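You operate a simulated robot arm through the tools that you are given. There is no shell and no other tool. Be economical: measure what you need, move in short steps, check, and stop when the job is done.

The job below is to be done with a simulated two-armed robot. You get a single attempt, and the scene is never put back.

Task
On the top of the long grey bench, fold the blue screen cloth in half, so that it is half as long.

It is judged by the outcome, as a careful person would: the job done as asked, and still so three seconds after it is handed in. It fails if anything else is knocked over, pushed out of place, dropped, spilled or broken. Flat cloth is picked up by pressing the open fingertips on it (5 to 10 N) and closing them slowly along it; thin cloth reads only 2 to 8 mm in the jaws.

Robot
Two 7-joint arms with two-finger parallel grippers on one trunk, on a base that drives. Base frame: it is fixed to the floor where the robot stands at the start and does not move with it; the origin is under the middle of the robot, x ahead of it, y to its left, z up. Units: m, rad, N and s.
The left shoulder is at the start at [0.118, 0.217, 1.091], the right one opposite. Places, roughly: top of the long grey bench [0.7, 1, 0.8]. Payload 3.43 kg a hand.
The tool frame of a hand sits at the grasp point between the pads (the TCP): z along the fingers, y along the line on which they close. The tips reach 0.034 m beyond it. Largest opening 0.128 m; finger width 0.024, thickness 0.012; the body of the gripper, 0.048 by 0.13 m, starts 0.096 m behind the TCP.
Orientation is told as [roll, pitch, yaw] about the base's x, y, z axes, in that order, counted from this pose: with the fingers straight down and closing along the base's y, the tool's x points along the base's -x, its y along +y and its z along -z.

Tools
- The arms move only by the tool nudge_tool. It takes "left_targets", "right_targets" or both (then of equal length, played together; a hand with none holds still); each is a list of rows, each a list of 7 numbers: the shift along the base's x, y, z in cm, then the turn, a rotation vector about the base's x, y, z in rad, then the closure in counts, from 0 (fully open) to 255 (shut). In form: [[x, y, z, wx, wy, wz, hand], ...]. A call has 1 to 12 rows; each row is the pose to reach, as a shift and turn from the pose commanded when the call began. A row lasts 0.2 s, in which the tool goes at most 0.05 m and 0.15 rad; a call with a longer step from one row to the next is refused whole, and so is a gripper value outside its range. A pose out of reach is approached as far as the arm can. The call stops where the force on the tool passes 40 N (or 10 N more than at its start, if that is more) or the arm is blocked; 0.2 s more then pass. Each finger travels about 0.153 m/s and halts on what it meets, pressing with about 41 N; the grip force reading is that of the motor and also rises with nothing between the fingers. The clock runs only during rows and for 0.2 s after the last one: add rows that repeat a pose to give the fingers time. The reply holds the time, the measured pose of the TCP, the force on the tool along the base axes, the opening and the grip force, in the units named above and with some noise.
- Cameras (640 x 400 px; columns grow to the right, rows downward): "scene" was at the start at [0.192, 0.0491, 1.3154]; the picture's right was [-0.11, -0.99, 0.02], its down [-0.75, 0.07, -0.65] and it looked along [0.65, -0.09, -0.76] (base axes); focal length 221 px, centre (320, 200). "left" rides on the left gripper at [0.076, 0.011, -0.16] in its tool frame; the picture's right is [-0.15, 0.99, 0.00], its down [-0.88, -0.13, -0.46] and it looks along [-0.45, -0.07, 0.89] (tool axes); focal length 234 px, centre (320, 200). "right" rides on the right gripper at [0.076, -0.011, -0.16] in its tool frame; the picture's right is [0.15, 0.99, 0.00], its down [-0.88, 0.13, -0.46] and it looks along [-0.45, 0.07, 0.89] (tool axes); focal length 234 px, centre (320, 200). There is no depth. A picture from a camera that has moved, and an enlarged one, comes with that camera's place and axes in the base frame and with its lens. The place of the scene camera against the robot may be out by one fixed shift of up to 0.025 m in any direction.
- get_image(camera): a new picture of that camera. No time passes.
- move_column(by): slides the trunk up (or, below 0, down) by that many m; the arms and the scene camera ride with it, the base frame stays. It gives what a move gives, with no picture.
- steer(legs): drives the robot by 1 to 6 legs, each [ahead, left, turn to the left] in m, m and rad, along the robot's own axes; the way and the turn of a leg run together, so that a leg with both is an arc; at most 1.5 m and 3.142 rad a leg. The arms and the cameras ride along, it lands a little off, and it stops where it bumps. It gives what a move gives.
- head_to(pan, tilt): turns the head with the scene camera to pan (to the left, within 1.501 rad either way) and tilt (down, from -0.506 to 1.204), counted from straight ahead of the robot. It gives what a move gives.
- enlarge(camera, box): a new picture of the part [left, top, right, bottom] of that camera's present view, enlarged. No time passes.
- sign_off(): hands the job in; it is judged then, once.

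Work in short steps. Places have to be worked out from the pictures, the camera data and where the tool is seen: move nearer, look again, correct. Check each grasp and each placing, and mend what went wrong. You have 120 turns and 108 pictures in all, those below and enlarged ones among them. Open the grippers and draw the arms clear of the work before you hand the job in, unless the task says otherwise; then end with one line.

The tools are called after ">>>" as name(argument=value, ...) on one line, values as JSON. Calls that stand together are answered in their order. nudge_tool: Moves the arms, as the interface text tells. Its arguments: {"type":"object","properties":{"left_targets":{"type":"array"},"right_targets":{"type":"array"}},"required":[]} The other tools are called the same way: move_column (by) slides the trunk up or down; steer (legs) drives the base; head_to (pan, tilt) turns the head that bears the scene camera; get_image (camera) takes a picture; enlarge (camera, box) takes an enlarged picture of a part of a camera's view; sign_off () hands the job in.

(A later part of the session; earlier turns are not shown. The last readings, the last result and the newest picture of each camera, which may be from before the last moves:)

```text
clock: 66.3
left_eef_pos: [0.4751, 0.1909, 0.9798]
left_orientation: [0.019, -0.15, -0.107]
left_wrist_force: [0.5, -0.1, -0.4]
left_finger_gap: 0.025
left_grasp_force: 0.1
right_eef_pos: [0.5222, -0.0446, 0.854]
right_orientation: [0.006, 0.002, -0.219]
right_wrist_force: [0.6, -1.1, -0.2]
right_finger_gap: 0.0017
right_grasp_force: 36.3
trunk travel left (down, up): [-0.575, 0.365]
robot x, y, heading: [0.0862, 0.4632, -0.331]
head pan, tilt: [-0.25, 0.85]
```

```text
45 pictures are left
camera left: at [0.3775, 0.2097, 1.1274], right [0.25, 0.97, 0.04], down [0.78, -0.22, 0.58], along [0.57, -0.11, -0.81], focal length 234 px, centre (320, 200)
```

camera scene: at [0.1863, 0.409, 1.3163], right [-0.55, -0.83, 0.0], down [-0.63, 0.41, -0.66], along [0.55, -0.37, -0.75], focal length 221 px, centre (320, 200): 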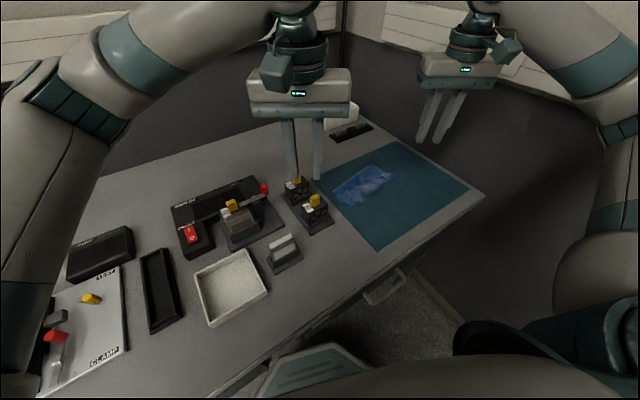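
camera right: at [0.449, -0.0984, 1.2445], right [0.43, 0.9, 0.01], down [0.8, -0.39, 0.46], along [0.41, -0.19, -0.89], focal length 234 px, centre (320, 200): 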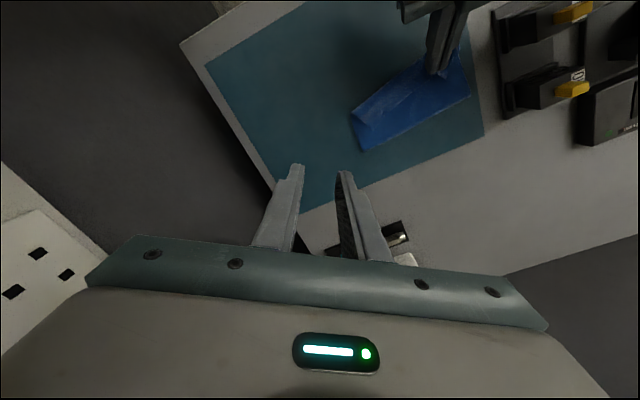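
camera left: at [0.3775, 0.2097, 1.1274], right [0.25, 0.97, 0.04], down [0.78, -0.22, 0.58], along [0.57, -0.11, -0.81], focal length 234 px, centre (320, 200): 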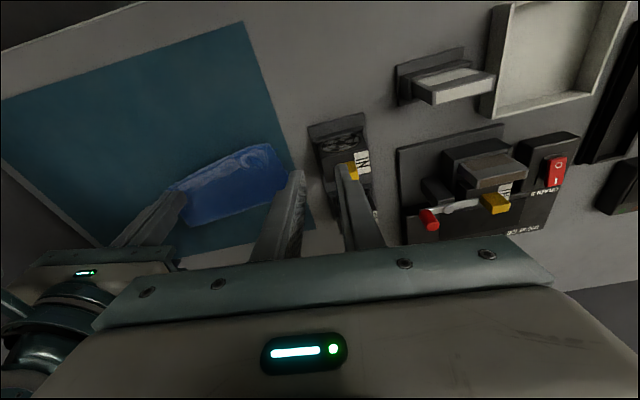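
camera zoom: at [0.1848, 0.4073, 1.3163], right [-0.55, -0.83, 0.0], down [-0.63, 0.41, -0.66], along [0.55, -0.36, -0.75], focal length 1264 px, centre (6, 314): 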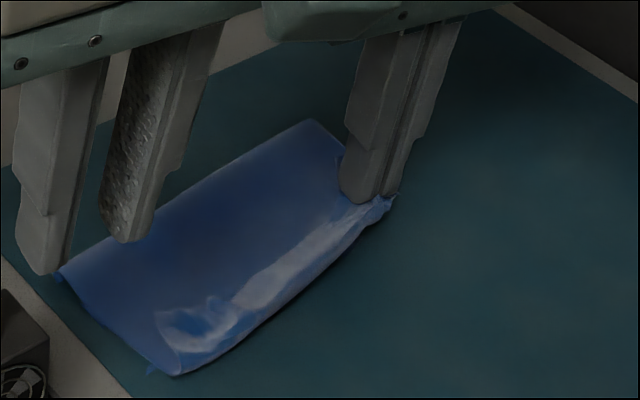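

It's unclear whether one or more layers came. I lift 3 cm more and look.

>>> nudge_tool(right_targets=[[0, 0, 1, 0, 0, 0, 255], [0, 0, 2, 0, 0, 0, 255], [0, 0, 3, 0, 0, 0, 255]])

>>> enlarge(camera="right", box=[200, 60, 480, 250])

>>> enlarge(camera="scene", box=[335, 145, 415, 215])

```text
clock: 67.1
left_eef_pos: [0.474, 0.1892, 0.9801]
left_orientation: [0.019, -0.15, -0.106]
left_wrist_force: [0.8, -1.0, 1.3]
left_finger_gap: 0.0252
left_grasp_force: 0.0
right_eef_pos: [0.5237, -0.0444, 0.8842]
right_orientation: [0.007, -0.001, -0.219]
right_wrist_force: [0.0, 0.3, -0.7]
right_finger_gap: 0.002
right_grasp_force: 36.7
trunk travel left (down, up): [-0.575, 0.365]
robot x, y, heading: [0.0919, 0.4666, -0.339]
head pan, tilt: [-0.25, 0.85]
```

```text
2.11 times, centred on (340, 155) of right
camera zoom: at [0.4477, -0.0382, 1.0437], right [0.07, 1.0, 0.01], down [0.89, -0.07, 0.46], along [0.46, -0.03, -0.89], focal length 493 px, centre (278, 295)
```

zoom: 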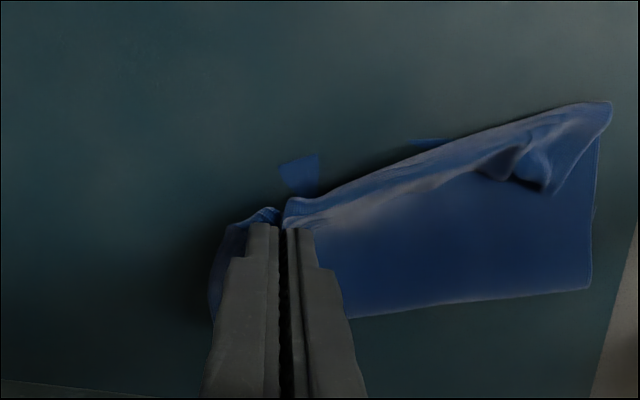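

```text
5.71 times, centred on (375, 180) of scene
camera zoom: at [0.1851, 0.407, 1.3163], right [-0.55, -0.83, 0.0], down [-0.63, 0.41, -0.66], along [0.55, -0.36, -0.75], focal length 1264 px, centre (6, 314)
```

zoom: 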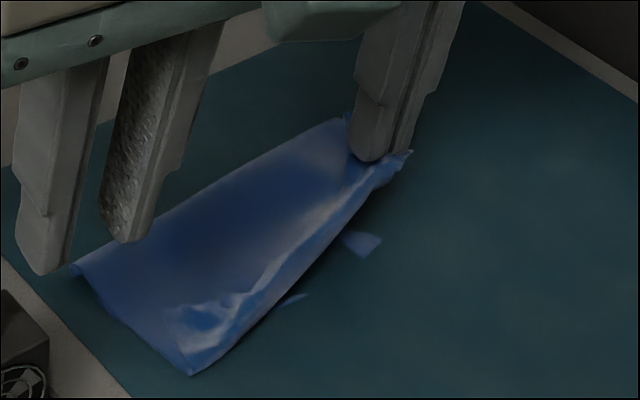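

The right hand holds the top sheet and the flap together, so flipping only the flap won't work. The cleaner mend is to unfold and refold with a grip right at the edge. I carry the right end back to +x.

>>> nudge_tool(right_targets=[[2, -0.3, 1.5, 0, 0, 0, 255], [4, -0.6, 2.5, 0, 0, 0, 255], [6.5, -1, 3, 0, 0, 0, 255], [9, -1.4, 2.5, 0, 0, 0, 255], [11.5, -1.8, 1.5, 0, 0, 0, 255], [14, -2.2, 0, 0, 0, 0, 255], [16, -2.6, -1.5, 0, 0, 0, 255], [17.5, -3, -2.5, 0, 0, 0, 255]])

>>> get_image(camera="left")

>>> enlarge(camera="scene", box=[300, 115, 440, 225])

```text
clock: 68.9
left_eef_pos: [0.4743, 0.1892, 0.9799]
left_orientation: [0.018, -0.15, -0.107]
left_wrist_force: [0.0, 0.5, -0.1]
left_finger_gap: 0.0248
left_grasp_force: 0.0
right_eef_pos: [0.6979, -0.0735, 0.8578]
right_orientation: [0.004, 0.001, -0.221]
right_wrist_force: [-0.2, -0.4, -0.2]
right_finger_gap: 0.0018
right_grasp_force: 36.7
trunk travel left (down, up): [-0.575, 0.365]
robot x, y, heading: [0.0899, 0.4678, -0.335]
head pan, tilt: [-0.25, 0.85]
```

```text
42 pictures are left
camera left: at [0.3784, 0.2094, 1.1272], right [0.25, 0.97, 0.04], down [0.78, -0.22, 0.58], along [0.57, -0.11, -0.81], focal length 234 px, centre (320, 200)
```

left: 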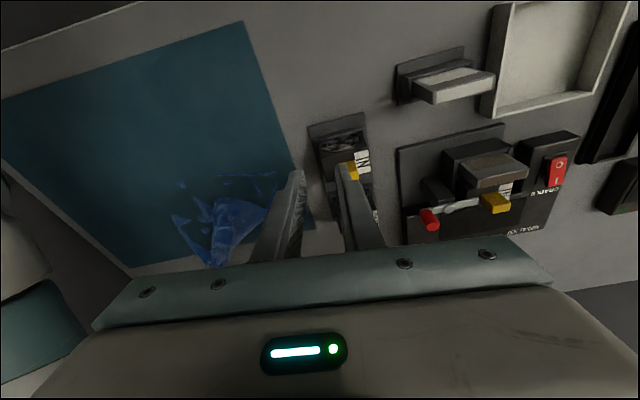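

```text
3.64 times, centred on (370, 170) of scene
camera zoom: at [0.1858, 0.407, 1.3163], right [-0.55, -0.83, 0.0], down [-0.63, 0.41, -0.66], along [0.55, -0.36, -0.75], focal length 804 px, centre (138, 309)
```

zoom: 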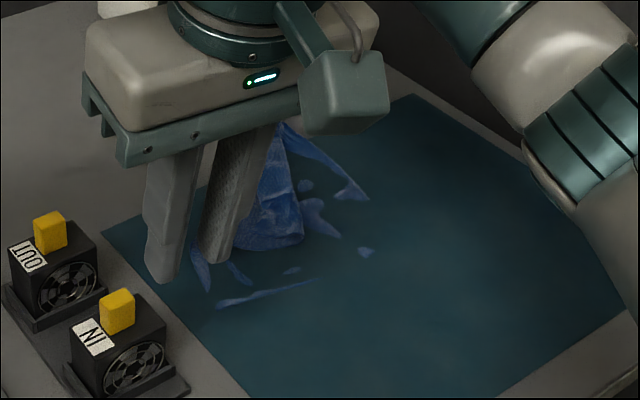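

The right side is unfolded and the near edge hasn't moved. I reposition the left hand and camera to see the left far part.

>>> nudge_tool(left_targets=[[2, -1, 1, 0, 0.05, 0, 205], [4, -2, 2, 0, 0.1, 0, 205], [6, -3, 3, 0, 0.15, 0, 205], [8, -4, 4, 0, 0.15, 0, 205], [10, -5, 5, 0, 0.15, 0, 205], [10, -5, 5, 0, 0.15, 0, 205]])

>>> get_image(camera="left")

```text
clock: 70.3
left_eef_pos: [0.5734, 0.1394, 1.0317]
left_orientation: [0.002, -0.002, -0.105]
left_wrist_force: [0.0, -0.4, -0.1]
left_finger_gap: 0.0252
left_grasp_force: 0.0
right_eef_pos: [0.6975, -0.0738, 0.8575]
right_orientation: [0.007, -0.001, -0.219]
right_wrist_force: [0.4, 0.8, 0.7]
right_finger_gap: 0.0017
right_grasp_force: 36.6
trunk travel left (down, up): [-0.575, 0.365]
robot x, y, heading: [0.0935, 0.4655, -0.334]
head pan, tilt: [-0.25, 0.85]
```

```text
40 pictures are left
camera left: at [0.501, 0.1599, 1.1914], right [0.25, 0.97, 0.0], down [0.86, -0.22, 0.46], along [0.44, -0.11, -0.89], focal length 234 px, centre (320, 200)
```

left: 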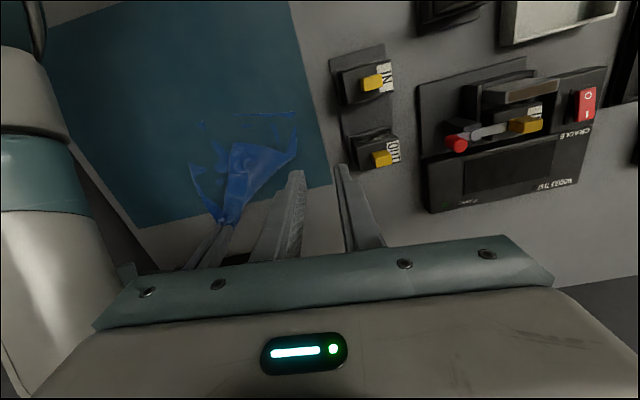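

>>> enlarge(camera="left", box=[170, 100, 330, 230])

```text
3.08 times, centred on (250, 165) of left
camera zoom: at [0.501, 0.1599, 1.1914], right [0.25, 0.97, 0.0], down [0.86, -0.22, 0.46], along [0.44, -0.11, -0.89], focal length 720 px, centre (535, 308)
```

zoom: 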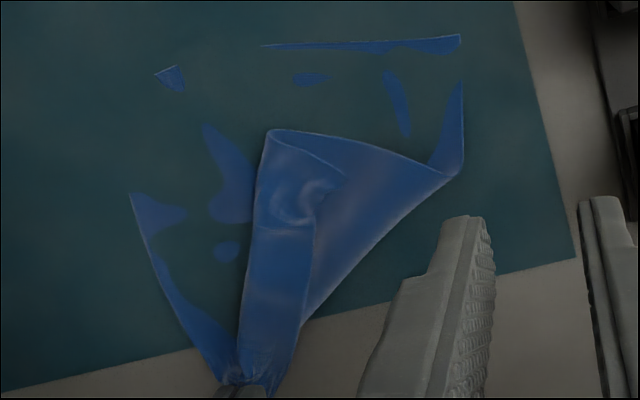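

The left far corner is folded inward, with its tip near (0.55, 0.00). I set the right end down flat at x≈0.70, release it and move the right hand up and away, so the left hand can unfold its corner.

>>> nudge_tool(right_targets=[[0.8, -0.3, -0.8, 0, 0, 0, 255], [1.4, -0.5, -1.6, 0, 0, 0, 255], [1.6, -0.6, -2, 0, 0, 0, 255], [1.6, -0.6, -2, 0, 0, 0, 240], [1.6, -0.6, -2, 0, 0, 0, 225], [1.6, -0.6, -2, 0, 0, 0, 205], [1.6, -0.6, -1, 0, 0, 0, 205], [1.6, -0.6, 2, 0, 0, 0, 205], [1.6, -1.5, 6, 0, 0, 0, 205], [1.6, -2.5, 10, 0, 0, 0, 205], [1.6, -4, 14, 0, 0, 0, 205], [1.6, -5, 16, 0, 0, 0, 205]])

>>> enlarge(camera="left", box=[170, 100, 330, 230])

```text
clock: 72.9
left_eef_pos: [0.5732, 0.14, 1.032]
left_orientation: [0.001, -0.001, -0.104]
left_wrist_force: [-0.1, 0.0, 0.4]
left_finger_gap: 0.0253
left_grasp_force: 0.1
right_eef_pos: [0.7138, -0.1233, 1.0178]
right_orientation: [0.005, 0.0, -0.221]
right_wrist_force: [0.2, 0.2, 0.3]
right_finger_gap: 0.0249
right_grasp_force: 0.0
trunk travel left (down, up): [-0.575, 0.365]
robot x, y, heading: [0.0923, 0.4626, -0.335]
head pan, tilt: [-0.25, 0.85]
```

```text
3.08 times, centred on (250, 165) of left
camera zoom: at [0.5008, 0.1602, 1.1913], right [0.25, 0.97, 0.0], down [0.86, -0.22, 0.46], along [0.44, -0.11, -0.89], focal length 720 px, centre (535, 308)
```

zoom: 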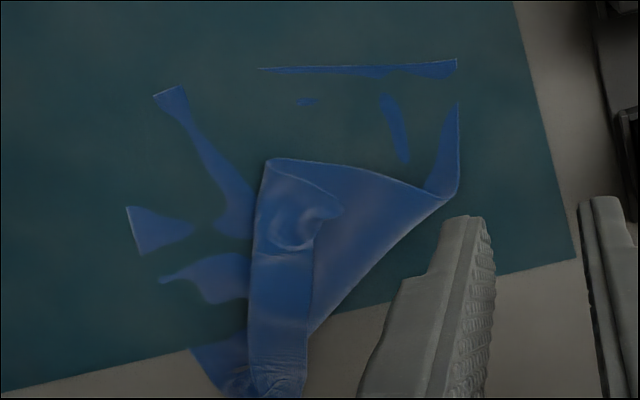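

The near-left corner has been dragged to about x=0.545, so the cloth now spans x≈0.545–0.775, which is fine. The left hand goes to the inward-folded tip at (0.587, -0.003) with the right hand moved further away.

>>> nudge_tool(right_targets=[[0, -1, 2, 0, 0, 0, 205], [0, -2, 5, 0, 0, 0, 205], [0, -3, 8, 0, 0, 0, 205], [0, -3, 8, 0, 0, 0, 205], [0, -3, 8, 0, 0, 0, 205], [0, -3, 8, 0, 0, 0, 205], [0, -3, 8, 0, 0, 0, 205]], left_targets=[[0, -1, -2, 0, 0, 0, 183], [0.2, -3, -4, 0, 0, 0, 183], [0.4, -6, -6, 0, 0, 0, 183], [0.8, -9, -9, 0, 0, 0, 183], [1.2, -12, -12, 0, 0, 0, 183], [1.4, -14.3, -15, 0, 0, 0, 183], [1.4, -14.3, -16, 0, 0, 0, 183]])

>>> enlarge(camera="left", box=[180, 80, 460, 260])

```text
clock: 74.5
left_eef_pos: [0.5997, 0.0252, 0.8792]
left_orientation: [-0.002, -0.003, -0.104]
left_wrist_force: [-1.0, -1.3, -0.2]
left_finger_gap: 0.0361
left_grasp_force: 0.0
left hand out of reach, approached as far as the arm can: row 5, 6, 7
right_eef_pos: [0.7065, -0.1504, 1.0992]
right_orientation: [0.008, 0.002, -0.218]
right_wrist_force: [-0.8, 0.3, 0.2]
right_finger_gap: 0.0252
right_grasp_force: 0.1
right hand out of reach, approached as far as the arm can: row 3, 4, 5, 6, 7
trunk travel left (down, up): [-0.575, 0.365]
robot x, y, heading: [0.0883, 0.4684, -0.336]
head pan, tilt: [-0.25, 0.85]
```

```text
2.22 times, centred on (320, 170) of left
camera zoom: at [0.5282, 0.0453, 1.0395], right [0.25, 0.97, 0.0], down [0.86, -0.22, 0.46], along [0.44, -0.11, -0.89], focal length 520 px, centre (320, 267)
```

zoom: 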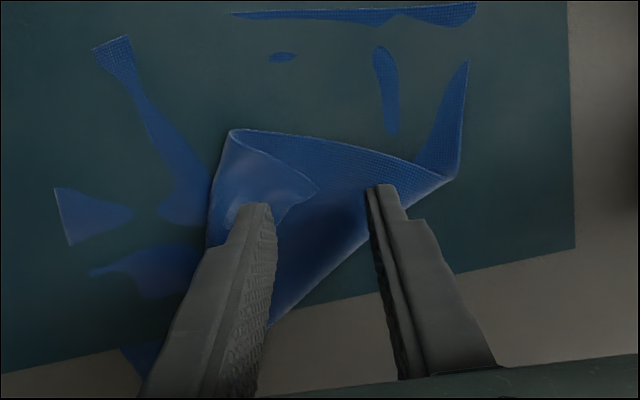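

The left arm is at its limit with yaw -0.1. I turn it to yaw -0.6 and approach the tip at (0.588, 0.003) again.

>>> nudge_tool(left_targets=[[0, 0, 0, 0, 0, -0.12, 195], [0, 0, 0, 0, 0, -0.25, 195], [-0.4, -0.7, 0, 0, 0, -0.38, 195], [-0.8, -1.5, 0, 0, 0, -0.5, 195], [-1.2, -2.2, -1, 0, 0, -0.55, 195], [-1.2, -2.2, -2, 0, 0, -0.55, 195]])

>>> enlarge(camera="left", box=[180, 80, 460, 260])

```text
clock: 75.9
left_eef_pos: [0.5896, 0.0227, 0.8564]
left_orientation: [0.001, 0.0, -0.655]
left_wrist_force: [-0.3, 0.5, -0.3]
left_finger_gap: 0.0303
left_grasp_force: 0.1
left hand out of reach, approached as far as the arm can: row 3, 4, 5, 6
right_eef_pos: [0.7068, -0.1514, 1.0998]
right_orientation: [0.007, 0.0, -0.221]
right_wrist_force: [0.0, 1.2, 0.8]
right_finger_gap: 0.0252
right_grasp_force: 0.0
trunk travel left (down, up): [-0.575, 0.365]
robot x, y, heading: [0.0865, 0.4649, -0.335]
head pan, tilt: [-0.25, 0.85]
```

```text
2.22 times, centred on (320, 170) of left
camera zoom: at [0.5372, 0.0786, 1.016], right [0.72, 0.7, 0.0], down [0.62, -0.64, 0.46], along [0.32, -0.33, -0.89], focal length 520 px, centre (320, 267)
```

zoom: 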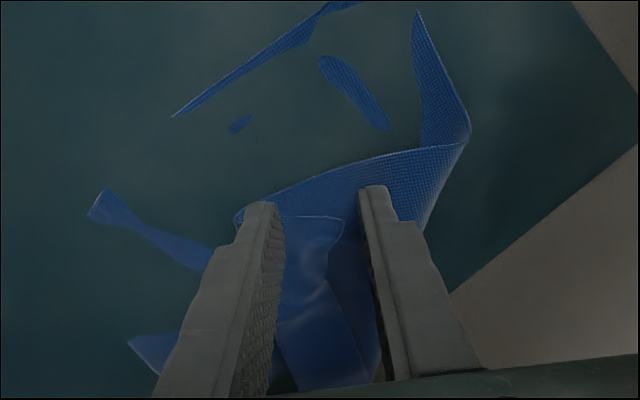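

The left arm stops at y≈0.023, but the fingers already straddle the folded-over piece. I lower gently here.

>>> nudge_tool(left_targets=[[0, 0, -1, 0, 0, 0, 195], [0, 0, -1.6, 0, 0, 0, 195], [0, 0, -1.85, 0, 0, 0, 195], [0, 0, -2.0, 0, 0, 0, 195]])

```text
clock: 76.9
left_eef_pos: [0.5882, 0.0238, 0.8362]
left_orientation: [0.002, -0.003, -0.653]
left_wrist_force: [1.4, 0.1, 0.7]
left_finger_gap: 0.03
left_grasp_force: 0.1
right_eef_pos: [0.7059, -0.1494, 1.0984]
right_orientation: [0.007, 0.001, -0.22]
right_wrist_force: [0.0, -0.1, 0.1]
right_finger_gap: 0.0251
right_grasp_force: 0.0
trunk travel left (down, up): [-0.575, 0.365]
robot x, y, heading: [0.09, 0.4684, -0.338]
head pan, tilt: [-0.25, 0.85]
```

I go 1 mm more, then close slowly and lift.

>>> nudge_tool(left_targets=[[0, 0, -0.1, 0, 0, 0, 195], [0, 0, -0.1, 0, 0, 0, 207], [0, 0, -0.1, 0, 0, 0, 219], [0, 0, -0.1, 0, 0, 0, 231], [0, 0, -0.1, 0, 0, 0, 243], [0, 0, -0.1, 0, 0, 0, 255], [0, 0, -0.1, 0, 0, 0, 255], [0, 0, -0.1, 0, 0, 0, 255], [0, 0.5, 1, 0, 0, 0, 255], [0, 1, 2, 0, 0, 0, 255], [0, 1, 3, 0, 0, 0, 255]])

>>> enlarge(camera="left", box=[160, 60, 480, 260])

```text
clock: 79.3
left_eef_pos: [0.5888, 0.0327, 0.8648]
left_orientation: [0.001, -0.001, -0.655]
left_wrist_force: [0.6, -0.3, 0.6]
left_finger_gap: 0.0016
left_grasp_force: 36.2
right_eef_pos: [0.707, -0.1508, 1.0988]
right_orientation: [0.007, 0.001, -0.22]
right_wrist_force: [-0.6, -1.3, -0.1]
right_finger_gap: 0.0248
right_grasp_force: 0.0
trunk travel left (down, up): [-0.575, 0.365]
robot x, y, heading: [0.0912, 0.4694, -0.341]
head pan, tilt: [-0.25, 0.85]
```

```text
2.00 times, centred on (320, 160) of left
camera zoom: at [0.5369, 0.0889, 1.0254], right [0.72, 0.7, 0.0], down [0.62, -0.64, 0.46], along [0.32, -0.33, -0.89], focal length 468 px, centre (320, 280)
```

zoom: 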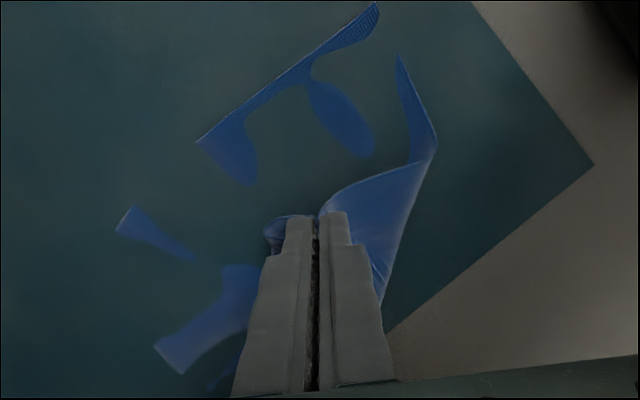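

It's held. I carry it to +x and +y to lay the left far corner back out.

>>> nudge_tool(left_targets=[[1.5, 1, 1.5, 0, 0, 0, 255], [3.5, 2, 2.5, 0, 0, 0, 255], [6, 3, 2.5, 0, 0, 0, 255], [8.5, 3.8, 2, 0, 0, 0, 255], [11, 4.4, 1, 0, 0, 0, 255], [13.5, 4.8, 0, 0, 0, 0, 255], [15.5, 5, -1, 0, 0, 0, 255]])

>>> get_image(camera="right")

>>> get_image(camera="left")

```text
clock: 80.9
left_eef_pos: [0.7411, 0.0916, 0.8561]
left_orientation: [0.0, 0.0, -0.654]
left_wrist_force: [-0.3, 0.2, -0.2]
left_finger_gap: 0.0014
left_grasp_force: 36.3
left hand out of reach, approached as far as the arm can: row 7
right_eef_pos: [0.7076, -0.1498, 1.0992]
right_orientation: [0.006, 0.0, -0.217]
right_wrist_force: [-0.3, 0.9, -0.7]
right_finger_gap: 0.025
right_grasp_force: 0.1
trunk travel left (down, up): [-0.575, 0.365]
robot x, y, heading: [0.0912, 0.4661, -0.329]
head pan, tilt: [-0.25, 0.85]
```

```text
34 pictures are left
camera right: at [0.6321, -0.1448, 1.2589], right [0.07, 1.0, 0.01], down [0.89, -0.07, 0.46], along [0.46, -0.03, -0.89], focal length 234 px, centre (320, 200)
```

right: 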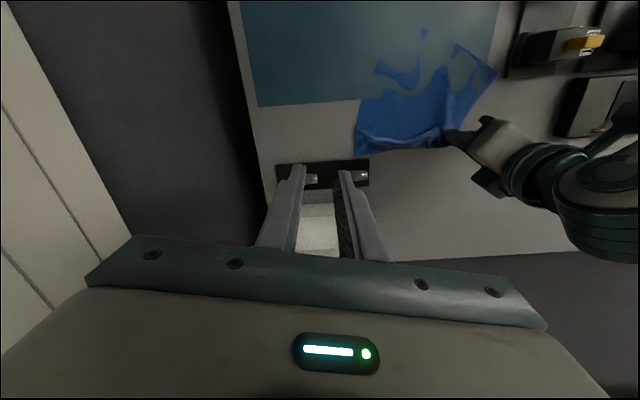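

```text
33 pictures are left
camera left: at [0.6893, 0.1495, 1.0166], right [0.72, 0.7, 0.0], down [0.62, -0.64, 0.46], along [0.32, -0.33, -0.89], focal length 234 px, centre (320, 200)
```

left: 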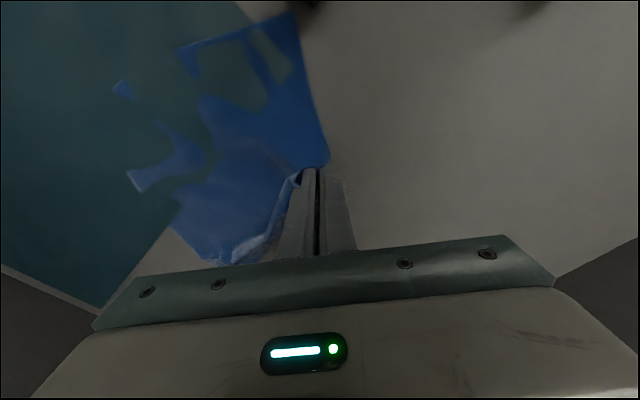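

The cloth slid along, and the left edge shows only about 11 cm, so part is still doubled at the grip. I lift the left hand a few cm to see what it holds.

>>> nudge_tool(left_targets=[[0, 0, 2, 0, 0, 0, 255], [0, 0, 4, 0, 0, 0, 255], [0, 0, 6, 0, 0, 0, 255], [0, 0, 8, 0, 0, 0, 255], [0, 0, 8, 0, 0, 0, 255]])

>>> enlarge(camera="right", box=[320, 20, 560, 180])

>>> enlarge(camera="scene", box=[290, 95, 410, 195])

```text
clock: 82.1
left_eef_pos: [0.7378, 0.0943, 0.9355]
left_orientation: [0.0, -0.004, -0.655]
left_wrist_force: [-0.7, -0.1, 0.2]
left_finger_gap: 0.0016
left_grasp_force: 35.7
right_eef_pos: [0.707, -0.1511, 1.0976]
right_orientation: [0.007, 0.003, -0.219]
right_wrist_force: [0.0, -0.1, -0.2]
right_finger_gap: 0.0253
right_grasp_force: 0.0
trunk travel left (down, up): [-0.575, 0.365]
robot x, y, heading: [0.0891, 0.4684, -0.335]
head pan, tilt: [-0.25, 0.85]
```

```text
2.50 times, centred on (440, 100) of right
camera zoom: at [0.6319, -0.1456, 1.2586], right [0.07, 1.0, 0.01], down [0.89, -0.07, 0.46], along [0.45, -0.03, -0.89], focal length 585 px, centre (20, 450)
```

zoom: 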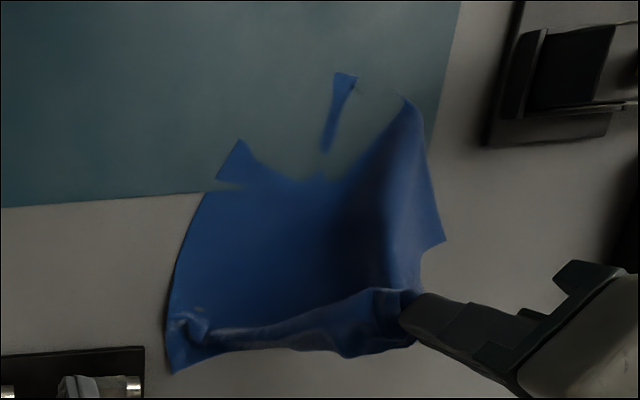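

```text
4.00 times, centred on (350, 145) of scene
camera zoom: at [0.1858, 0.4065, 1.3162], right [-0.55, -0.83, 0.0], down [-0.63, 0.41, -0.66], along [0.55, -0.36, -0.75], focal length 885 px, centre (200, 420)
```

zoom: 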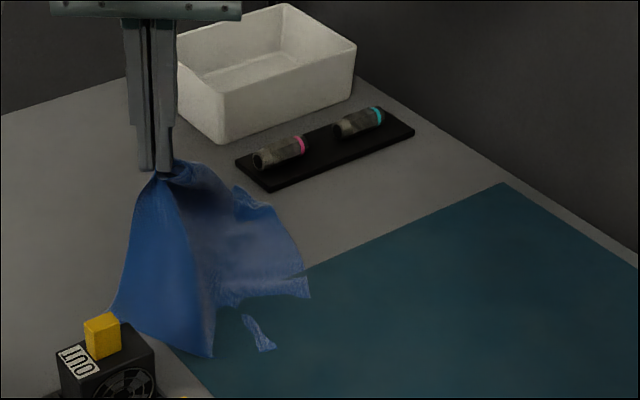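

The cloth is mostly unfolded now: near-left corner ≈(0.615, 0.12), far-right corner ≈(0.80, -0.03) close to the vial tray, with the left hand holding about 3 cm inside the far-left corner. I lay that down at y≈0.14 and release. Then I'll drag the cloth back to -x by its near part, which also straightens it.

>>> nudge_tool(left_targets=[[0, 1, -2, 0, 0, 0, 255], [0, 2.5, -4, 0, 0, 0, 255], [0, 4, -6, 0, 0, 0, 255], [0, 4.5, -8, 0, 0, 0, 255], [0, 4.5, -9.6, 0, 0, 0, 255], [0, 4.5, -9.6, 0, 0, 0, 235], [0, 4.5, -9.6, 0, 0, 0, 205], [0, 4.5, -9.6, 0, 0, 0, 195], [0, 4.5, -8, 0, 0, 0, 195], [0, 4.5, -4, 0, 0, 0, 195], [-1, 5.5, 0, 0, 0, 0, 195], [-3, 8, 4, 0, 0, 0, 195]])

>>> enlarge(camera="right", box=[320, 20, 560, 180])

>>> enlarge(camera="scene", box=[290, 95, 430, 215])

```text
refused: row 12 steps farther than a row can; nothing moved
```

```text
2.50 times, centred on (440, 100) of right
camera zoom: at [0.6319, -0.1456, 1.2586], right [0.07, 1.0, 0.01], down [0.89, -0.07, 0.46], along [0.45, -0.03, -0.89], focal length 585 px, centre (20, 450)
```

zoom: 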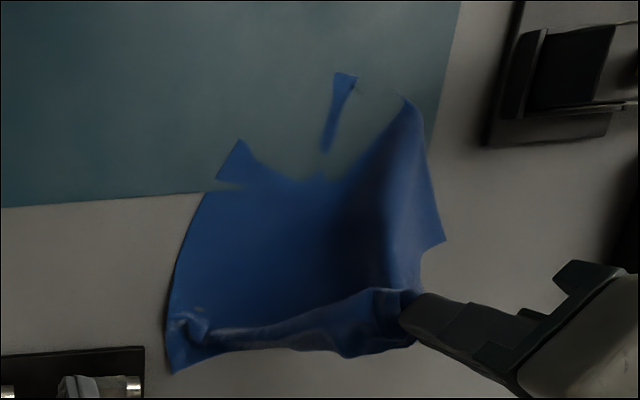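

```text
3.33 times, centred on (360, 155) of scene
camera zoom: at [0.1858, 0.4065, 1.3162], right [-0.55, -0.83, 0.0], down [-0.63, 0.41, -0.66], along [0.55, -0.36, -0.75], focal length 737 px, centre (187, 350)
```

zoom: 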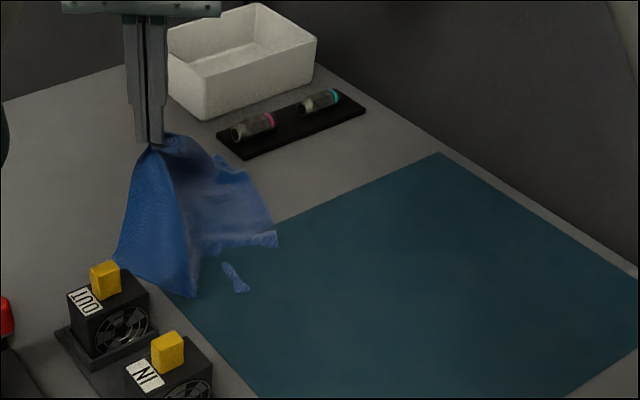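

The left hand is actually close to the far-left corner. A better plan is for the right hand to take the far-right corner at the edge; then I lift, carry back to -x and refold. I shift the left hand 3 cm in +y for room and bring the right above (0.78, -0.008).

>>> nudge_tool(left_targets=[[0, 1, -0.5, 0, 0, 0, 255], [0, 2, -1, 0, 0, 0, 255], [0, 3, -2, 0, 0, 0, 255], [0, 3, -2, 0, 0, 0, 255], [0, 3, -2, 0, 0, 0, 255], [0, 3, -2, 0, 0, 0, 255], [0, 3, -2, 0, 0, 0, 255]], right_targets=[[1, 2, -3, 0, 0, 0.04, 195], [2, 4, -7, 0, 0, 0.08, 195], [3.5, 6, -11, 0, 0, 0.12, 195], [5, 8.5, -14.5, 0, 0, 0.16, 195], [6.2, 11, -18, 0, 0, 0.2, 195], [7.3, 14.2, -21, 0, 0, 0.2, 195], [7.3, 14.2, -22.5, 0, 0, 0.2, 195]])

>>> get_image(camera="right")

```text
clock: 83.7
left_eef_pos: [0.7403, 0.1226, 0.9159]
left_orientation: [0.003, 0.0, -0.655]
left_wrist_force: [-0.2, -0.5, 0.1]
left_finger_gap: 0.0016
left_grasp_force: 36.7
right_eef_pos: [0.8049, -0.0185, 0.8729]
right_orientation: [0.007, 0.003, -0.022]
right_wrist_force: [0.1, -0.3, -0.4]
right_finger_gap: 0.0303
right_grasp_force: 0.0
right hand out of reach, approached as far as the arm can: row 1, 2, 3, 4, 5, 6, 7
trunk travel left (down, up): [-0.575, 0.365]
robot x, y, heading: [0.0911, 0.4678, -0.334]
head pan, tilt: [-0.25, 0.85]
```

```text
28 pictures are left
camera right: at [0.7309, -0.0293, 1.0336], right [-0.13, 0.99, 0.01], down [0.88, 0.11, 0.45], along [0.45, 0.06, -0.89], focal length 234 px, centre (320, 200)
```

right: 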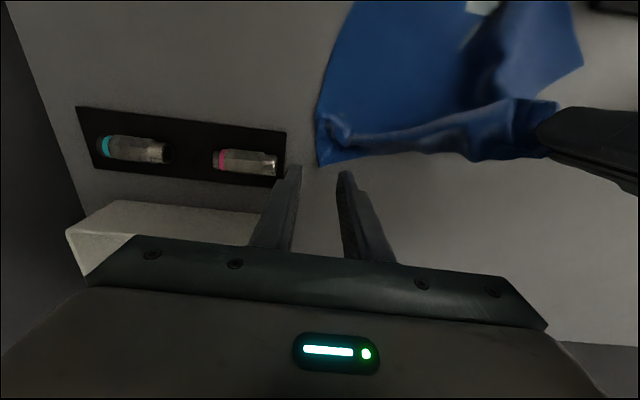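

The far-right corner is at (0.808, -0.019). I try to shift the right hand to (0.787, 0.006).

>>> nudge_tool(right_targets=[[-0.9, 1.2, 0, 0, 0, 0, 195], [-1.8, 2.5, 0, 0, 0, 0, 195], [-1.8, 2.5, 0, 0, 0, 0, 195]])

```text
clock: 84.5
left_eef_pos: [0.7395, 0.1229, 0.9153]
left_orientation: [0.002, 0.0, -0.653]
left_wrist_force: [-0.3, 0.1, -0.7]
left_finger_gap: 0.0018
left_grasp_force: 36.5
right_eef_pos: [0.8109, -0.0, 0.874]
right_orientation: [0.007, 0.002, -0.018]
right_wrist_force: [-0.2, 0.2, 0.8]
right_finger_gap: 0.03
right_grasp_force: 0.1
right hand out of reach, approached as far as the arm can: row 1, 2, 3
trunk travel left (down, up): [-0.575, 0.365]
robot x, y, heading: [0.0873, 0.4662, -0.332]
head pan, tilt: [-0.25, 0.85]
```

The right arm can't come inward here. I'll turn the base left 0.12 rad. First I pre-shift the left hand by the opposite amount, so the held corner ends where it is now, and lift the right hand clear.

>>> nudge_tool(right_targets=[[0, -2, 2, 0, 0, 0, 195], [0, -4, 4, 0, 0, 0, 195], [0, -6, 6, 0, 0, 0, 195], [0, -7, 7, 0, 0, 0, 195], [0, -7, 7, 0, 0, 0, 195], [0, -7, 7, 0, 0, 0, 195]], left_targets=[[0, 0, 0, 0, 0, 0, 255], [0, 0, 0, 0, 0, 0, 255], [-1, -2, 0, 0, 0, 0, 255], [-2, -4, 0, 0, 0, 0, 255], [-3, -6, 0, 0, 0, 0, 255], [-4, -7.6, 0, 0, 0, 0, 255]])

>>> steer(legs=[[0, 0, 0.12]])

>>> get_image(camera="right")

```text
clock: 85.9
left_eef_pos: [0.7064, 0.0682, 0.9149]
left_orientation: [0.001, -0.003, -0.654]
left_wrist_force: [-0.1, 0.5, 0.0]
left_finger_gap: 0.0015
left_grasp_force: 36.4
left hand out of reach, approached as far as the arm can: row 5, 6
right_eef_pos: [0.79, -0.0576, 0.9308]
right_orientation: [0.004, -0.001, -0.02]
right_wrist_force: [0.0, -0.1, 0.5]
right_finger_gap: 0.0299
right_grasp_force: 0.1
right hand out of reach, approached as far as the arm can: row 1, 2, 3, 4, 5, 6
trunk travel left (down, up): [-0.575, 0.365]
robot x, y, heading: [0.0893, 0.4682, -0.333]
head pan, tilt: [-0.25, 0.85]
```

```text
clock: 86.9
left_eef_pos: [0.7491, 0.147, 0.9161]
left_orientation: [-0.002, -0.005, -0.533]
left_wrist_force: [0.6, 0.4, 0.1]
left_finger_gap: 0.0016
left_grasp_force: 36.3
right_eef_pos: [0.8485, 0.0312, 0.9304]
right_orientation: [0.006, -0.001, 0.103]
right_wrist_force: [0.2, 0.7, -0.4]
right_finger_gap: 0.0302
right_grasp_force: 0.1
trunk travel left (down, up): [-0.575, 0.365]
robot x, y, heading: [0.0919, 0.4658, -0.214]
head pan, tilt: [-0.25, 0.85]
```

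```text
27 pictures are left
camera right: at [0.7763, 0.0122, 1.0912], right [-0.25, 0.97, 0.01], down [0.86, 0.22, 0.46], along [0.44, 0.12, -0.89], focal length 234 px, centre (320, 200)
```

right: 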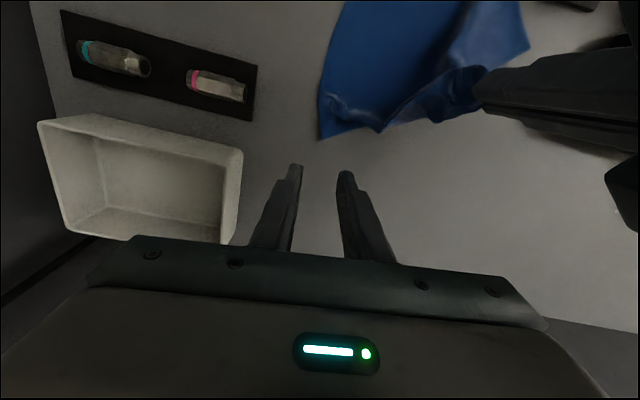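

The cloth's far-right corner is now about (0.837, 0.03), with the far edge turned about 0.38 rad. I move the right hand to (0.816, 0.05), yaw ≈0.3, above it.

>>> nudge_tool(right_targets=[[-1, 0.6, -1.5, 0, 0, 0.07, 195], [-2, 1.2, -3, 0, 0, 0.14, 195], [-3.2, 1.8, -5, 0, 0, 0.2, 195], [-3.2, 1.8, -6, 0, 0, 0.2, 195]])

>>> get_image(camera="right")

```text
clock: 87.9
left_eef_pos: [0.7493, 0.1449, 0.9165]
left_orientation: [0.001, -0.002, -0.531]
left_wrist_force: [-0.1, -0.9, -0.2]
left_finger_gap: 0.0017
left_grasp_force: 36.5
right_eef_pos: [0.8523, 0.0395, 0.8786]
right_orientation: [0.006, 0.003, 0.306]
right_wrist_force: [0.9, -0.7, -0.3]
right_finger_gap: 0.0301
right_grasp_force: 0.0
right hand out of reach, approached as far as the arm can: row 1, 2, 3, 4
trunk travel left (down, up): [-0.575, 0.365]
robot x, y, heading: [0.0926, 0.4692, -0.211]
head pan, tilt: [-0.25, 0.85]
```

```text
26 pictures are left
camera right: at [0.7848, 0.0065, 1.0382], right [-0.43, 0.9, 0.01], down [0.8, 0.38, 0.46], along [0.41, 0.2, -0.89], focal length 234 px, centre (320, 200)
```

right: 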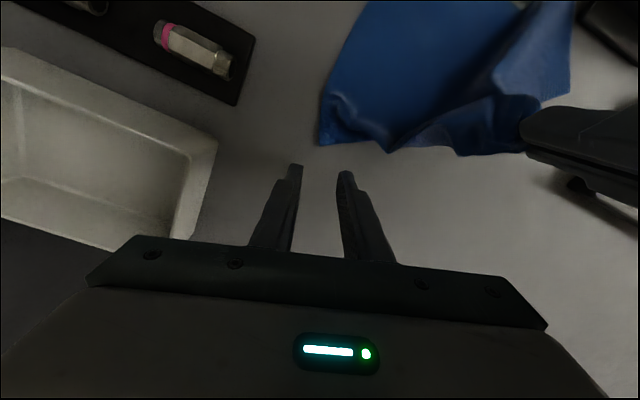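

The right arm appears stuck in a poor joint configuration. I'll lay the left corner down flat and release, take the right hand up and back through an easy pose, and then pull the cloth back to -x by its near edge.

>>> nudge_tool(left_targets=[[0, 0.7, -2, 0, 0, 0, 255], [0, 1.4, -4, 0, 0, 0, 255], [0, 2, -6, 0, 0, 0, 255], [0, 2, -7.6, 0, 0, 0, 255], [0, 2, -7.6, 0, 0, 0, 235], [0, 2, -7.6, 0, 0, 0, 205], [0, 2, -7.6, 0, 0, 0, 195], [0, 2, -5, 0, 0, 0, 195], [0, 2, -1, 0, 0, 0, 195], [0, 2.5, 3, 0, 0, 0, 195], [0, 4, 6, 0, 0, 0, 195], [0, 6, 9, 0, 0, 0, 195]], right_targets=[[0, -1, 3, 0, 0, -0.05, 195], [0, -2, 6, 0, 0, -0.1, 195], [0, -4, 9, 0, 0, -0.15, 195], [-1, -7, 11, 0, 0, -0.2, 195], [-3, -10, 12, 0, 0, -0.25, 195], [-6, -13, 12, 0, 0, -0.3, 195], [-9.5, -15, 12, 0, 0, -0.35, 195], [-13, -16, 12, 0, 0, -0.4, 195], [-17, -17, 12, 0, 0, -0.45, 195], [-21, -17, 12, 0, 0, -0.5, 195], [-25, -16, 12, 0, 0, -0.5, 195], [-29, -14, 12, 0, 0, -0.5, 195]])

>>> get_image(camera="scene")

```text
clock: 90.5
left_eef_pos: [0.7483, 0.2068, 1.0065]
left_orientation: [0.0, -0.003, -0.536]
left_wrist_force: [-0.4, 0.5, 0.3]
left_finger_gap: 0.0302
left_grasp_force: 0.0
right_eef_pos: [0.7271, -0.1976, 1.0239]
right_orientation: [0.004, 0.0, -0.197]
right_wrist_force: [0.4, -0.4, 1.2]
right_finger_gap: 0.03
right_grasp_force: 0.1
right hand out of reach, approached as far as the arm can: row 2, 3, 4, 5, 7, 8, 9, 10, 11, 12
trunk travel left (down, up): [-0.575, 0.365]
robot x, y, heading: [0.0909, 0.4636, -0.211]
head pan, tilt: [-0.25, 0.85]
```

```text
25 pictures are left
camera scene: at [0.1911, 0.4219, 1.3164], right [-0.45, -0.9, 0.0], down [-0.67, 0.33, -0.66], along [0.59, -0.29, -0.75], focal length 221 px, centre (320, 200)
```

scene: 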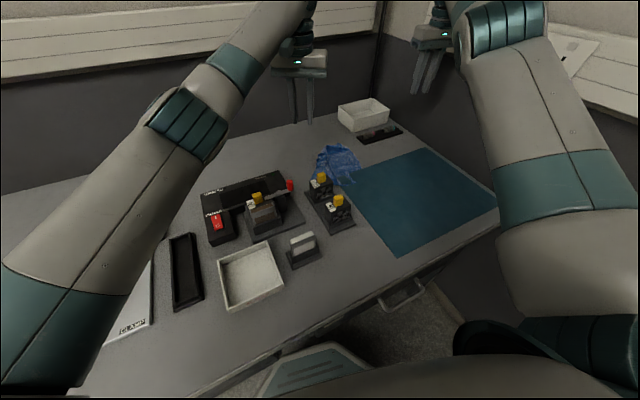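

The right hand still sticks at long reach. I try bringing it inward and lower with more negative yaw, which worked before.

>>> nudge_tool(right_targets=[[-1, 0, -1, 0, 0, -0.1, 195], [-2, 0, -2, 0, 0, -0.2, 195], [-4, 0, -3, 0, 0, -0.3, 195], [-7, 0, -4, 0, 0, -0.4, 195], [-10, 1, -5, 0, 0, -0.4, 195], [-13, 2, -5, 0, 0, -0.4, 195], [-16, 4, -5, 0, 0, -0.4, 195]])

>>> steer(legs=[[0, 0, -0.12]])

```text
clock: 92.1
left_eef_pos: [0.7488, 0.2058, 1.0059]
left_orientation: [0.0, -0.003, -0.532]
left_wrist_force: [-0.6, 0.1, -0.4]
left_finger_gap: 0.03
left_grasp_force: 0.0
right_eef_pos: [0.7017, -0.2492, 0.9967]
right_orientation: [0.005, 0.003, -0.599]
right_wrist_force: [1.1, 0.3, 1.0]
right_finger_gap: 0.0301
right_grasp_force: 0.0
right hand out of reach, approached as far as the arm can: row 1, 2, 3, 4, 5, 6, 7
trunk travel left (down, up): [-0.575, 0.365]
robot x, y, heading: [0.0922, 0.4703, -0.216]
head pan, tilt: [-0.25, 0.85]
```

```text
clock: 93.0
left_eef_pos: [0.7234, 0.1483, 1.0067]
left_orientation: [0.0, -0.004, -0.621]
left_wrist_force: [-0.3, -0.2, 0.1]
left_finger_gap: 0.0301
left_grasp_force: 0.1
right_eef_pos: [0.643, -0.2897, 0.9981]
right_orientation: [0.016, 0.0, -0.669]
right_wrist_force: [1.2, -0.5, 0.1]
right_finger_gap: 0.0298
right_grasp_force: 0.0
trunk travel left (down, up): [-0.575, 0.365]
robot x, y, heading: [0.0918, 0.464, -0.303]
head pan, tilt: [-0.25, 0.85]
stopped in leg 1: the force on the tool passed its limit (the readings are from after the stop); the commanded pose is now the measured one
```

The right hand touched the side wall, so I move it away with +y steps and see whether it comes free.

>>> nudge_tool(right_targets=[[0, 2, 0, 0, 0, 0.05, 195], [0, 4, 0, 0, 0, 0.1, 195], [0, 6, -1, 0, 0, 0.1, 195], [0, 9, -2, 0, 0, 0.1, 195], [0, 12, -3, 0, 0, 0.1, 195], [-2, 14, -3, 0, 0, 0.1, 195], [-4, 16, -3, 0, 0, 0.1, 195]])

>>> get_image(camera="scene")

```text
clock: 94.6
left_eef_pos: [0.7235, 0.1498, 1.007]
left_orientation: [0.0, -0.002, -0.62]
left_wrist_force: [0.2, 0.9, -0.6]
left_finger_gap: 0.03
left_grasp_force: 0.1
right_eef_pos: [0.709, -0.2117, 0.9843]
right_orientation: [0.014, 0.001, -0.571]
right_wrist_force: [-0.6, -0.1, -0.4]
right_finger_gap: 0.0301
right_grasp_force: 0.1
right hand out of reach, approached as far as the arm can: row 1, 2, 3, 4, 5, 6, 7
trunk travel left (down, up): [-0.575, 0.365]
robot x, y, heading: [0.0933, 0.4668, -0.297]
head pan, tilt: [-0.25, 0.85]
```

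```text
24 pictures are left
camera scene: at [0.1876, 0.411, 1.3163], right [-0.52, -0.85, 0.0], down [-0.64, 0.39, -0.66], along [0.56, -0.34, -0.75], focal length 221 px, centre (320, 200)
```

scene: 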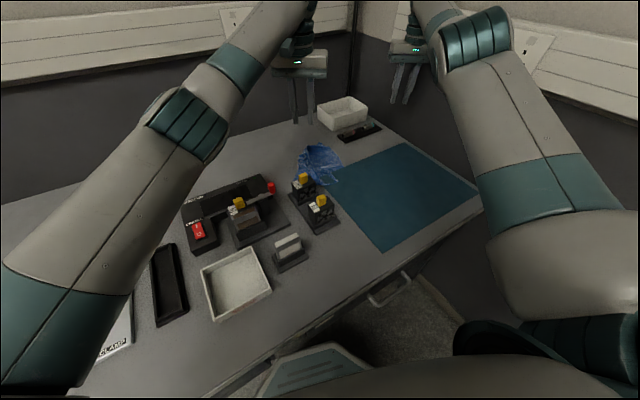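

The right hand slides on a circle, so the arm may be stretched out and singular. I try raising it markedly while retracting.

>>> nudge_tool(right_targets=[[0, 0, 4, 0, 0, 0, 195], [0, 0, 8, 0, 0, 0, 195], [0, 0, 12, 0, 0, 0, 195], [-2, 0, 15, 0, 0, 0, 195], [-5, 1, 17, 0, 0, 0, 195], [-8, 2, 17, 0, 0, 0, 195], [-11, 3, 17, 0, 0, 0, 195], [-14, 4, 15, 0, 0, 0, 195], [-17, 5, 12, 0, 0, 0, 195]])

```text
clock: 96.6
left_eef_pos: [0.7226, 0.1476, 1.006]
left_orientation: [0.001, -0.002, -0.622]
left_wrist_force: [-0.1, -0.1, 1.7]
left_finger_gap: 0.0302
left_grasp_force: 0.1
right_eef_pos: [0.634, -0.2364, 1.148]
right_orientation: [0.017, 0.004, -0.572]
right_wrist_force: [0.3, -0.3, 0.2]
right_finger_gap: 0.03
right_grasp_force: 0.1
right hand out of reach, approached as far as the arm can: row 1, 2, 3, 4, 6, 7, 8, 9
trunk travel left (down, up): [-0.575, 0.365]
robot x, y, heading: [0.0943, 0.4705, -0.302]
head pan, tilt: [-0.25, 0.85]
```

>>> nudge_tool(right_targets=[[-2, 2, -1, 0, 0, 0, 195], [-4, 4, -2, 0, 0, 0, 195], [-6, 6, -3, 0, 0, 0, 195], [-8, 8, -4, 0, 0, 0, 195], [-10, 10, -5, 0, 0, 0, 195], [-12, 12, -6, 0, 0, 0, 195]])

```text
clock: 98.0
left_eef_pos: [0.7227, 0.1487, 1.0066]
left_orientation: [0.001, -0.003, -0.619]
left_wrist_force: [0.0, 0.5, -1.7]
left_finger_gap: 0.0302
left_grasp_force: 0.0
right_eef_pos: [0.6375, -0.2304, 1.1502]
right_orientation: [0.017, 0.001, -0.571]
right_wrist_force: [0.2, 0.2, 0.6]
right_finger_gap: 0.0299
right_grasp_force: 0.0
right hand out of reach, approached as far as the arm can: row 1, 2, 3, 4, 5, 6
trunk travel left (down, up): [-0.575, 0.365]
robot x, y, heading: [0.0911, 0.4638, -0.298]
head pan, tilt: [-0.25, 0.85]
```

Still stuck. I try tilting the tool, which forces the wrist to move, then retracting.

>>> nudge_tool(right_targets=[[0, 0, 0, -0.1, -0.1, 0, 195], [0, 0, 0, -0.2, -0.2, 0, 195], [0, 0, 0, -0.3, -0.3, 0, 195], [-2, 2, 0, -0.4, -0.4, 0, 195], [-4, 4, 0, -0.45, -0.45, 0, 195], [-6, 6, 0, -0.45, -0.45, 0, 195], [-8, 8, 0, -0.45, -0.45, 0, 195]])

>>> nudge_tool(right_targets=[[0, 0, 0, 0, 0, 0.14, 195], [0, 0, 0, 0, 0, 0.28, 195], [0, 0, 0, 0, 0, 0.42, 195], [-2, 2, 0, 0, 0, 0.56, 195], [-4, 4, 0, 0, 0, 0.7, 195], [-6, 6, 0, 0, 0, 0.8, 195], [-8, 8, 0, 0, 0, 0.8, 195]])

```text
clock: 99.6
left_eef_pos: [0.723, 0.1493, 1.0049]
left_orientation: [-0.003, -0.004, -0.621]
left_wrist_force: [-0.1, -1.5, -0.2]
left_finger_gap: 0.0302
left_grasp_force: 0.1
right_eef_pos: [0.7409, -0.2904, 1.2382]
right_orientation: [-0.141, -0.618, -0.519]
right_wrist_force: [-0.6, 0.2, -0.1]
right_finger_gap: 0.0302
right_grasp_force: 0.0
right hand out of reach, approached as far as the arm can: row 1, 2, 3, 4, 5, 6, 7
trunk travel left (down, up): [-0.575, 0.365]
robot x, y, heading: [0.0905, 0.4663, -0.298]
head pan, tilt: [-0.25, 0.85]
```

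```text
clock: 101.2
left_eef_pos: [0.7229, 0.1491, 1.0062]
left_orientation: [-0.001, -0.004, -0.622]
left_wrist_force: [-0.5, 0.0, -0.4]
left_finger_gap: 0.03
left_grasp_force: 0.1
right_eef_pos: [0.6599, -0.2144, 1.24]
right_orientation: [-0.142, -0.619, 0.281]
right_wrist_force: [-0.1, 0.5, -0.7]
right_finger_gap: 0.0299
right_grasp_force: 0.0
right hand out of reach, approached as far as the arm can: row 3
trunk travel left (down, up): [-0.575, 0.365]
robot x, y, heading: [0.0895, 0.467, -0.295]
head pan, tilt: [-0.25, 0.85]
```

Turning the wrist freed the arm. I continue inward and undo the tilt.

>>> nudge_tool(right_targets=[[-2, 2, -2, 0.05, 0.1, 0, 195], [-4, 4, -4, 0.1, 0.2, 0, 195], [-6, 6, -6, 0.13, 0.3, 0, 195], [-8, 8, -8, 0.15, 0.42, 0, 195], [-9, 9, -11, 0.15, 0.52, 0, 195], [-10, 10, -14, 0.15, 0.6, 0, 195], [-11, 11, -16, 0.15, 0.62, 0, 195]])

>>> get_image(camera="right")

```text
clock: 102.8
left_eef_pos: [0.7241, 0.1498, 1.0064]
left_orientation: [0.001, -0.002, -0.62]
left_wrist_force: [-0.2, 0.6, -1.0]
left_finger_gap: 0.03
left_grasp_force: 0.0
right_eef_pos: [0.5498, -0.1052, 1.0809]
right_orientation: [0.159, -0.043, 0.179]
right_wrist_force: [0.2, 0.0, 0.1]
right_finger_gap: 0.03
right_grasp_force: 0.0
trunk travel left (down, up): [-0.575, 0.365]
robot x, y, heading: [0.092, 0.4691, -0.3]
head pan, tilt: [-0.25, 0.85]
```

```text
23 pictures are left
camera right: at [0.4758, -0.1547, 1.2335], right [-0.32, 0.93, 0.15], down [0.84, 0.21, 0.51], along [0.44, 0.29, -0.85], focal length 234 px, centre (320, 200)
```

right: 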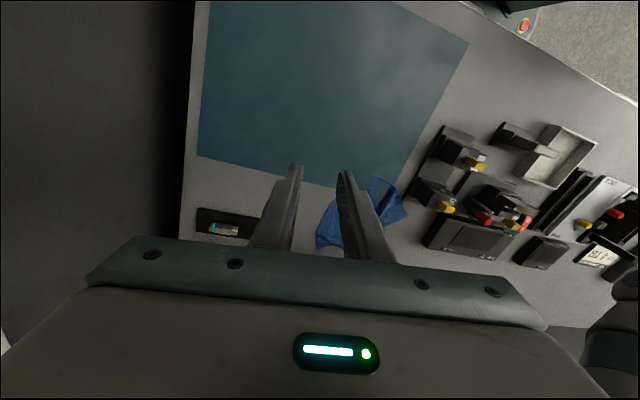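

The right arm is free. The left hand is right over the cloth, so I look with its camera.

>>> nudge_tool(left_targets=[[-2, 1, 1, 0, 0, 0, 195], [-5, 2, 3, 0, 0, 0, 195], [-8, 3, 5, 0, 0, 0, 195], [-10, 4, 6, 0, 0, 0, 195]], right_targets=[[0, 0, 0, -0.08, 0.02, -0.05, 195], [0, 0, 0, -0.16, 0.04, -0.1, 195], [0, 0, 0, -0.16, 0.04, -0.15, 195], [0, 0, 0, -0.16, 0.04, -0.15, 195]])

>>> get_image(camera="left")

```text
clock: 103.8
left_eef_pos: [0.6253, 0.1907, 1.0677]
left_orientation: [-0.001, -0.004, -0.622]
left_wrist_force: [-0.1, 0.1, -0.2]
left_finger_gap: 0.0298
left_grasp_force: 0.1
right_eef_pos: [0.5487, -0.1048, 1.0803]
right_orientation: [0.002, 0.011, 0.029]
right_wrist_force: [-0.8, 0.0, 0.3]
right_finger_gap: 0.0303
right_grasp_force: 0.1
trunk travel left (down, up): [-0.575, 0.365]
robot x, y, heading: [0.0856, 0.4655, -0.3]
head pan, tilt: [-0.25, 0.85]
```

```text
22 pictures are left
camera left: at [0.5717, 0.2455, 1.2278], right [0.69, 0.72, 0.0], down [0.64, -0.62, 0.46], along [0.33, -0.32, -0.89], focal length 234 px, centre (320, 200)
```

left: 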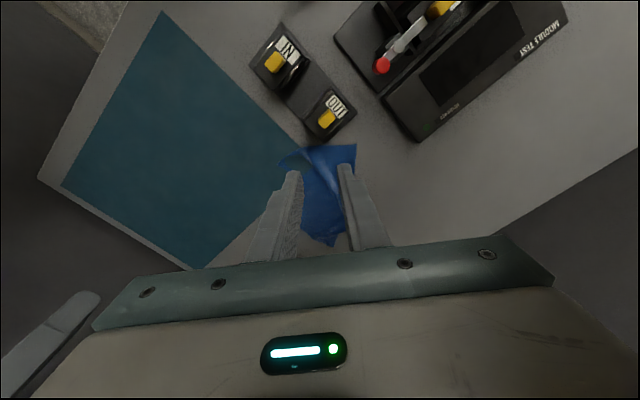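

>>> enlarge(camera="left", box=[250, 120, 400, 260])

>>> enlarge(camera="scene", box=[280, 120, 370, 200])

```text
2.86 times, centred on (325, 190) of left
camera zoom: at [0.5717, 0.2455, 1.2278], right [0.69, 0.72, 0.0], down [0.64, -0.62, 0.46], along [0.33, -0.32, -0.89], focal length 669 px, centre (306, 229)
```

zoom: 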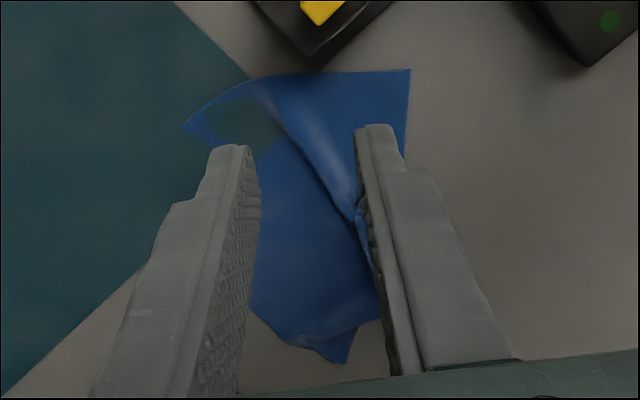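

```text
5.00 times, centred on (325, 160) of scene
camera zoom: at [0.1871, 0.4116, 1.3164], right [-0.52, -0.85, 0.0], down [-0.64, 0.39, -0.66], along [0.56, -0.34, -0.75], focal length 1106 px, centre (295, 400)
```

zoom: 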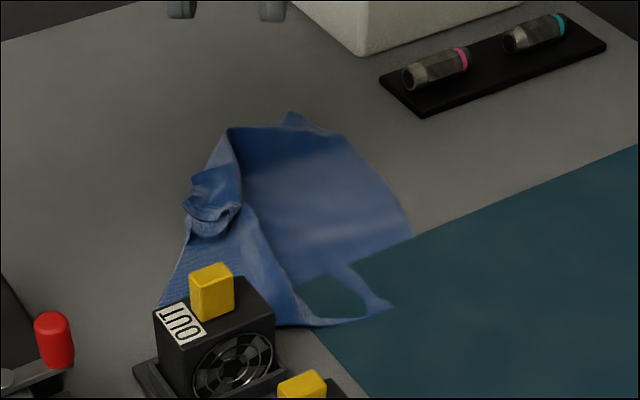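

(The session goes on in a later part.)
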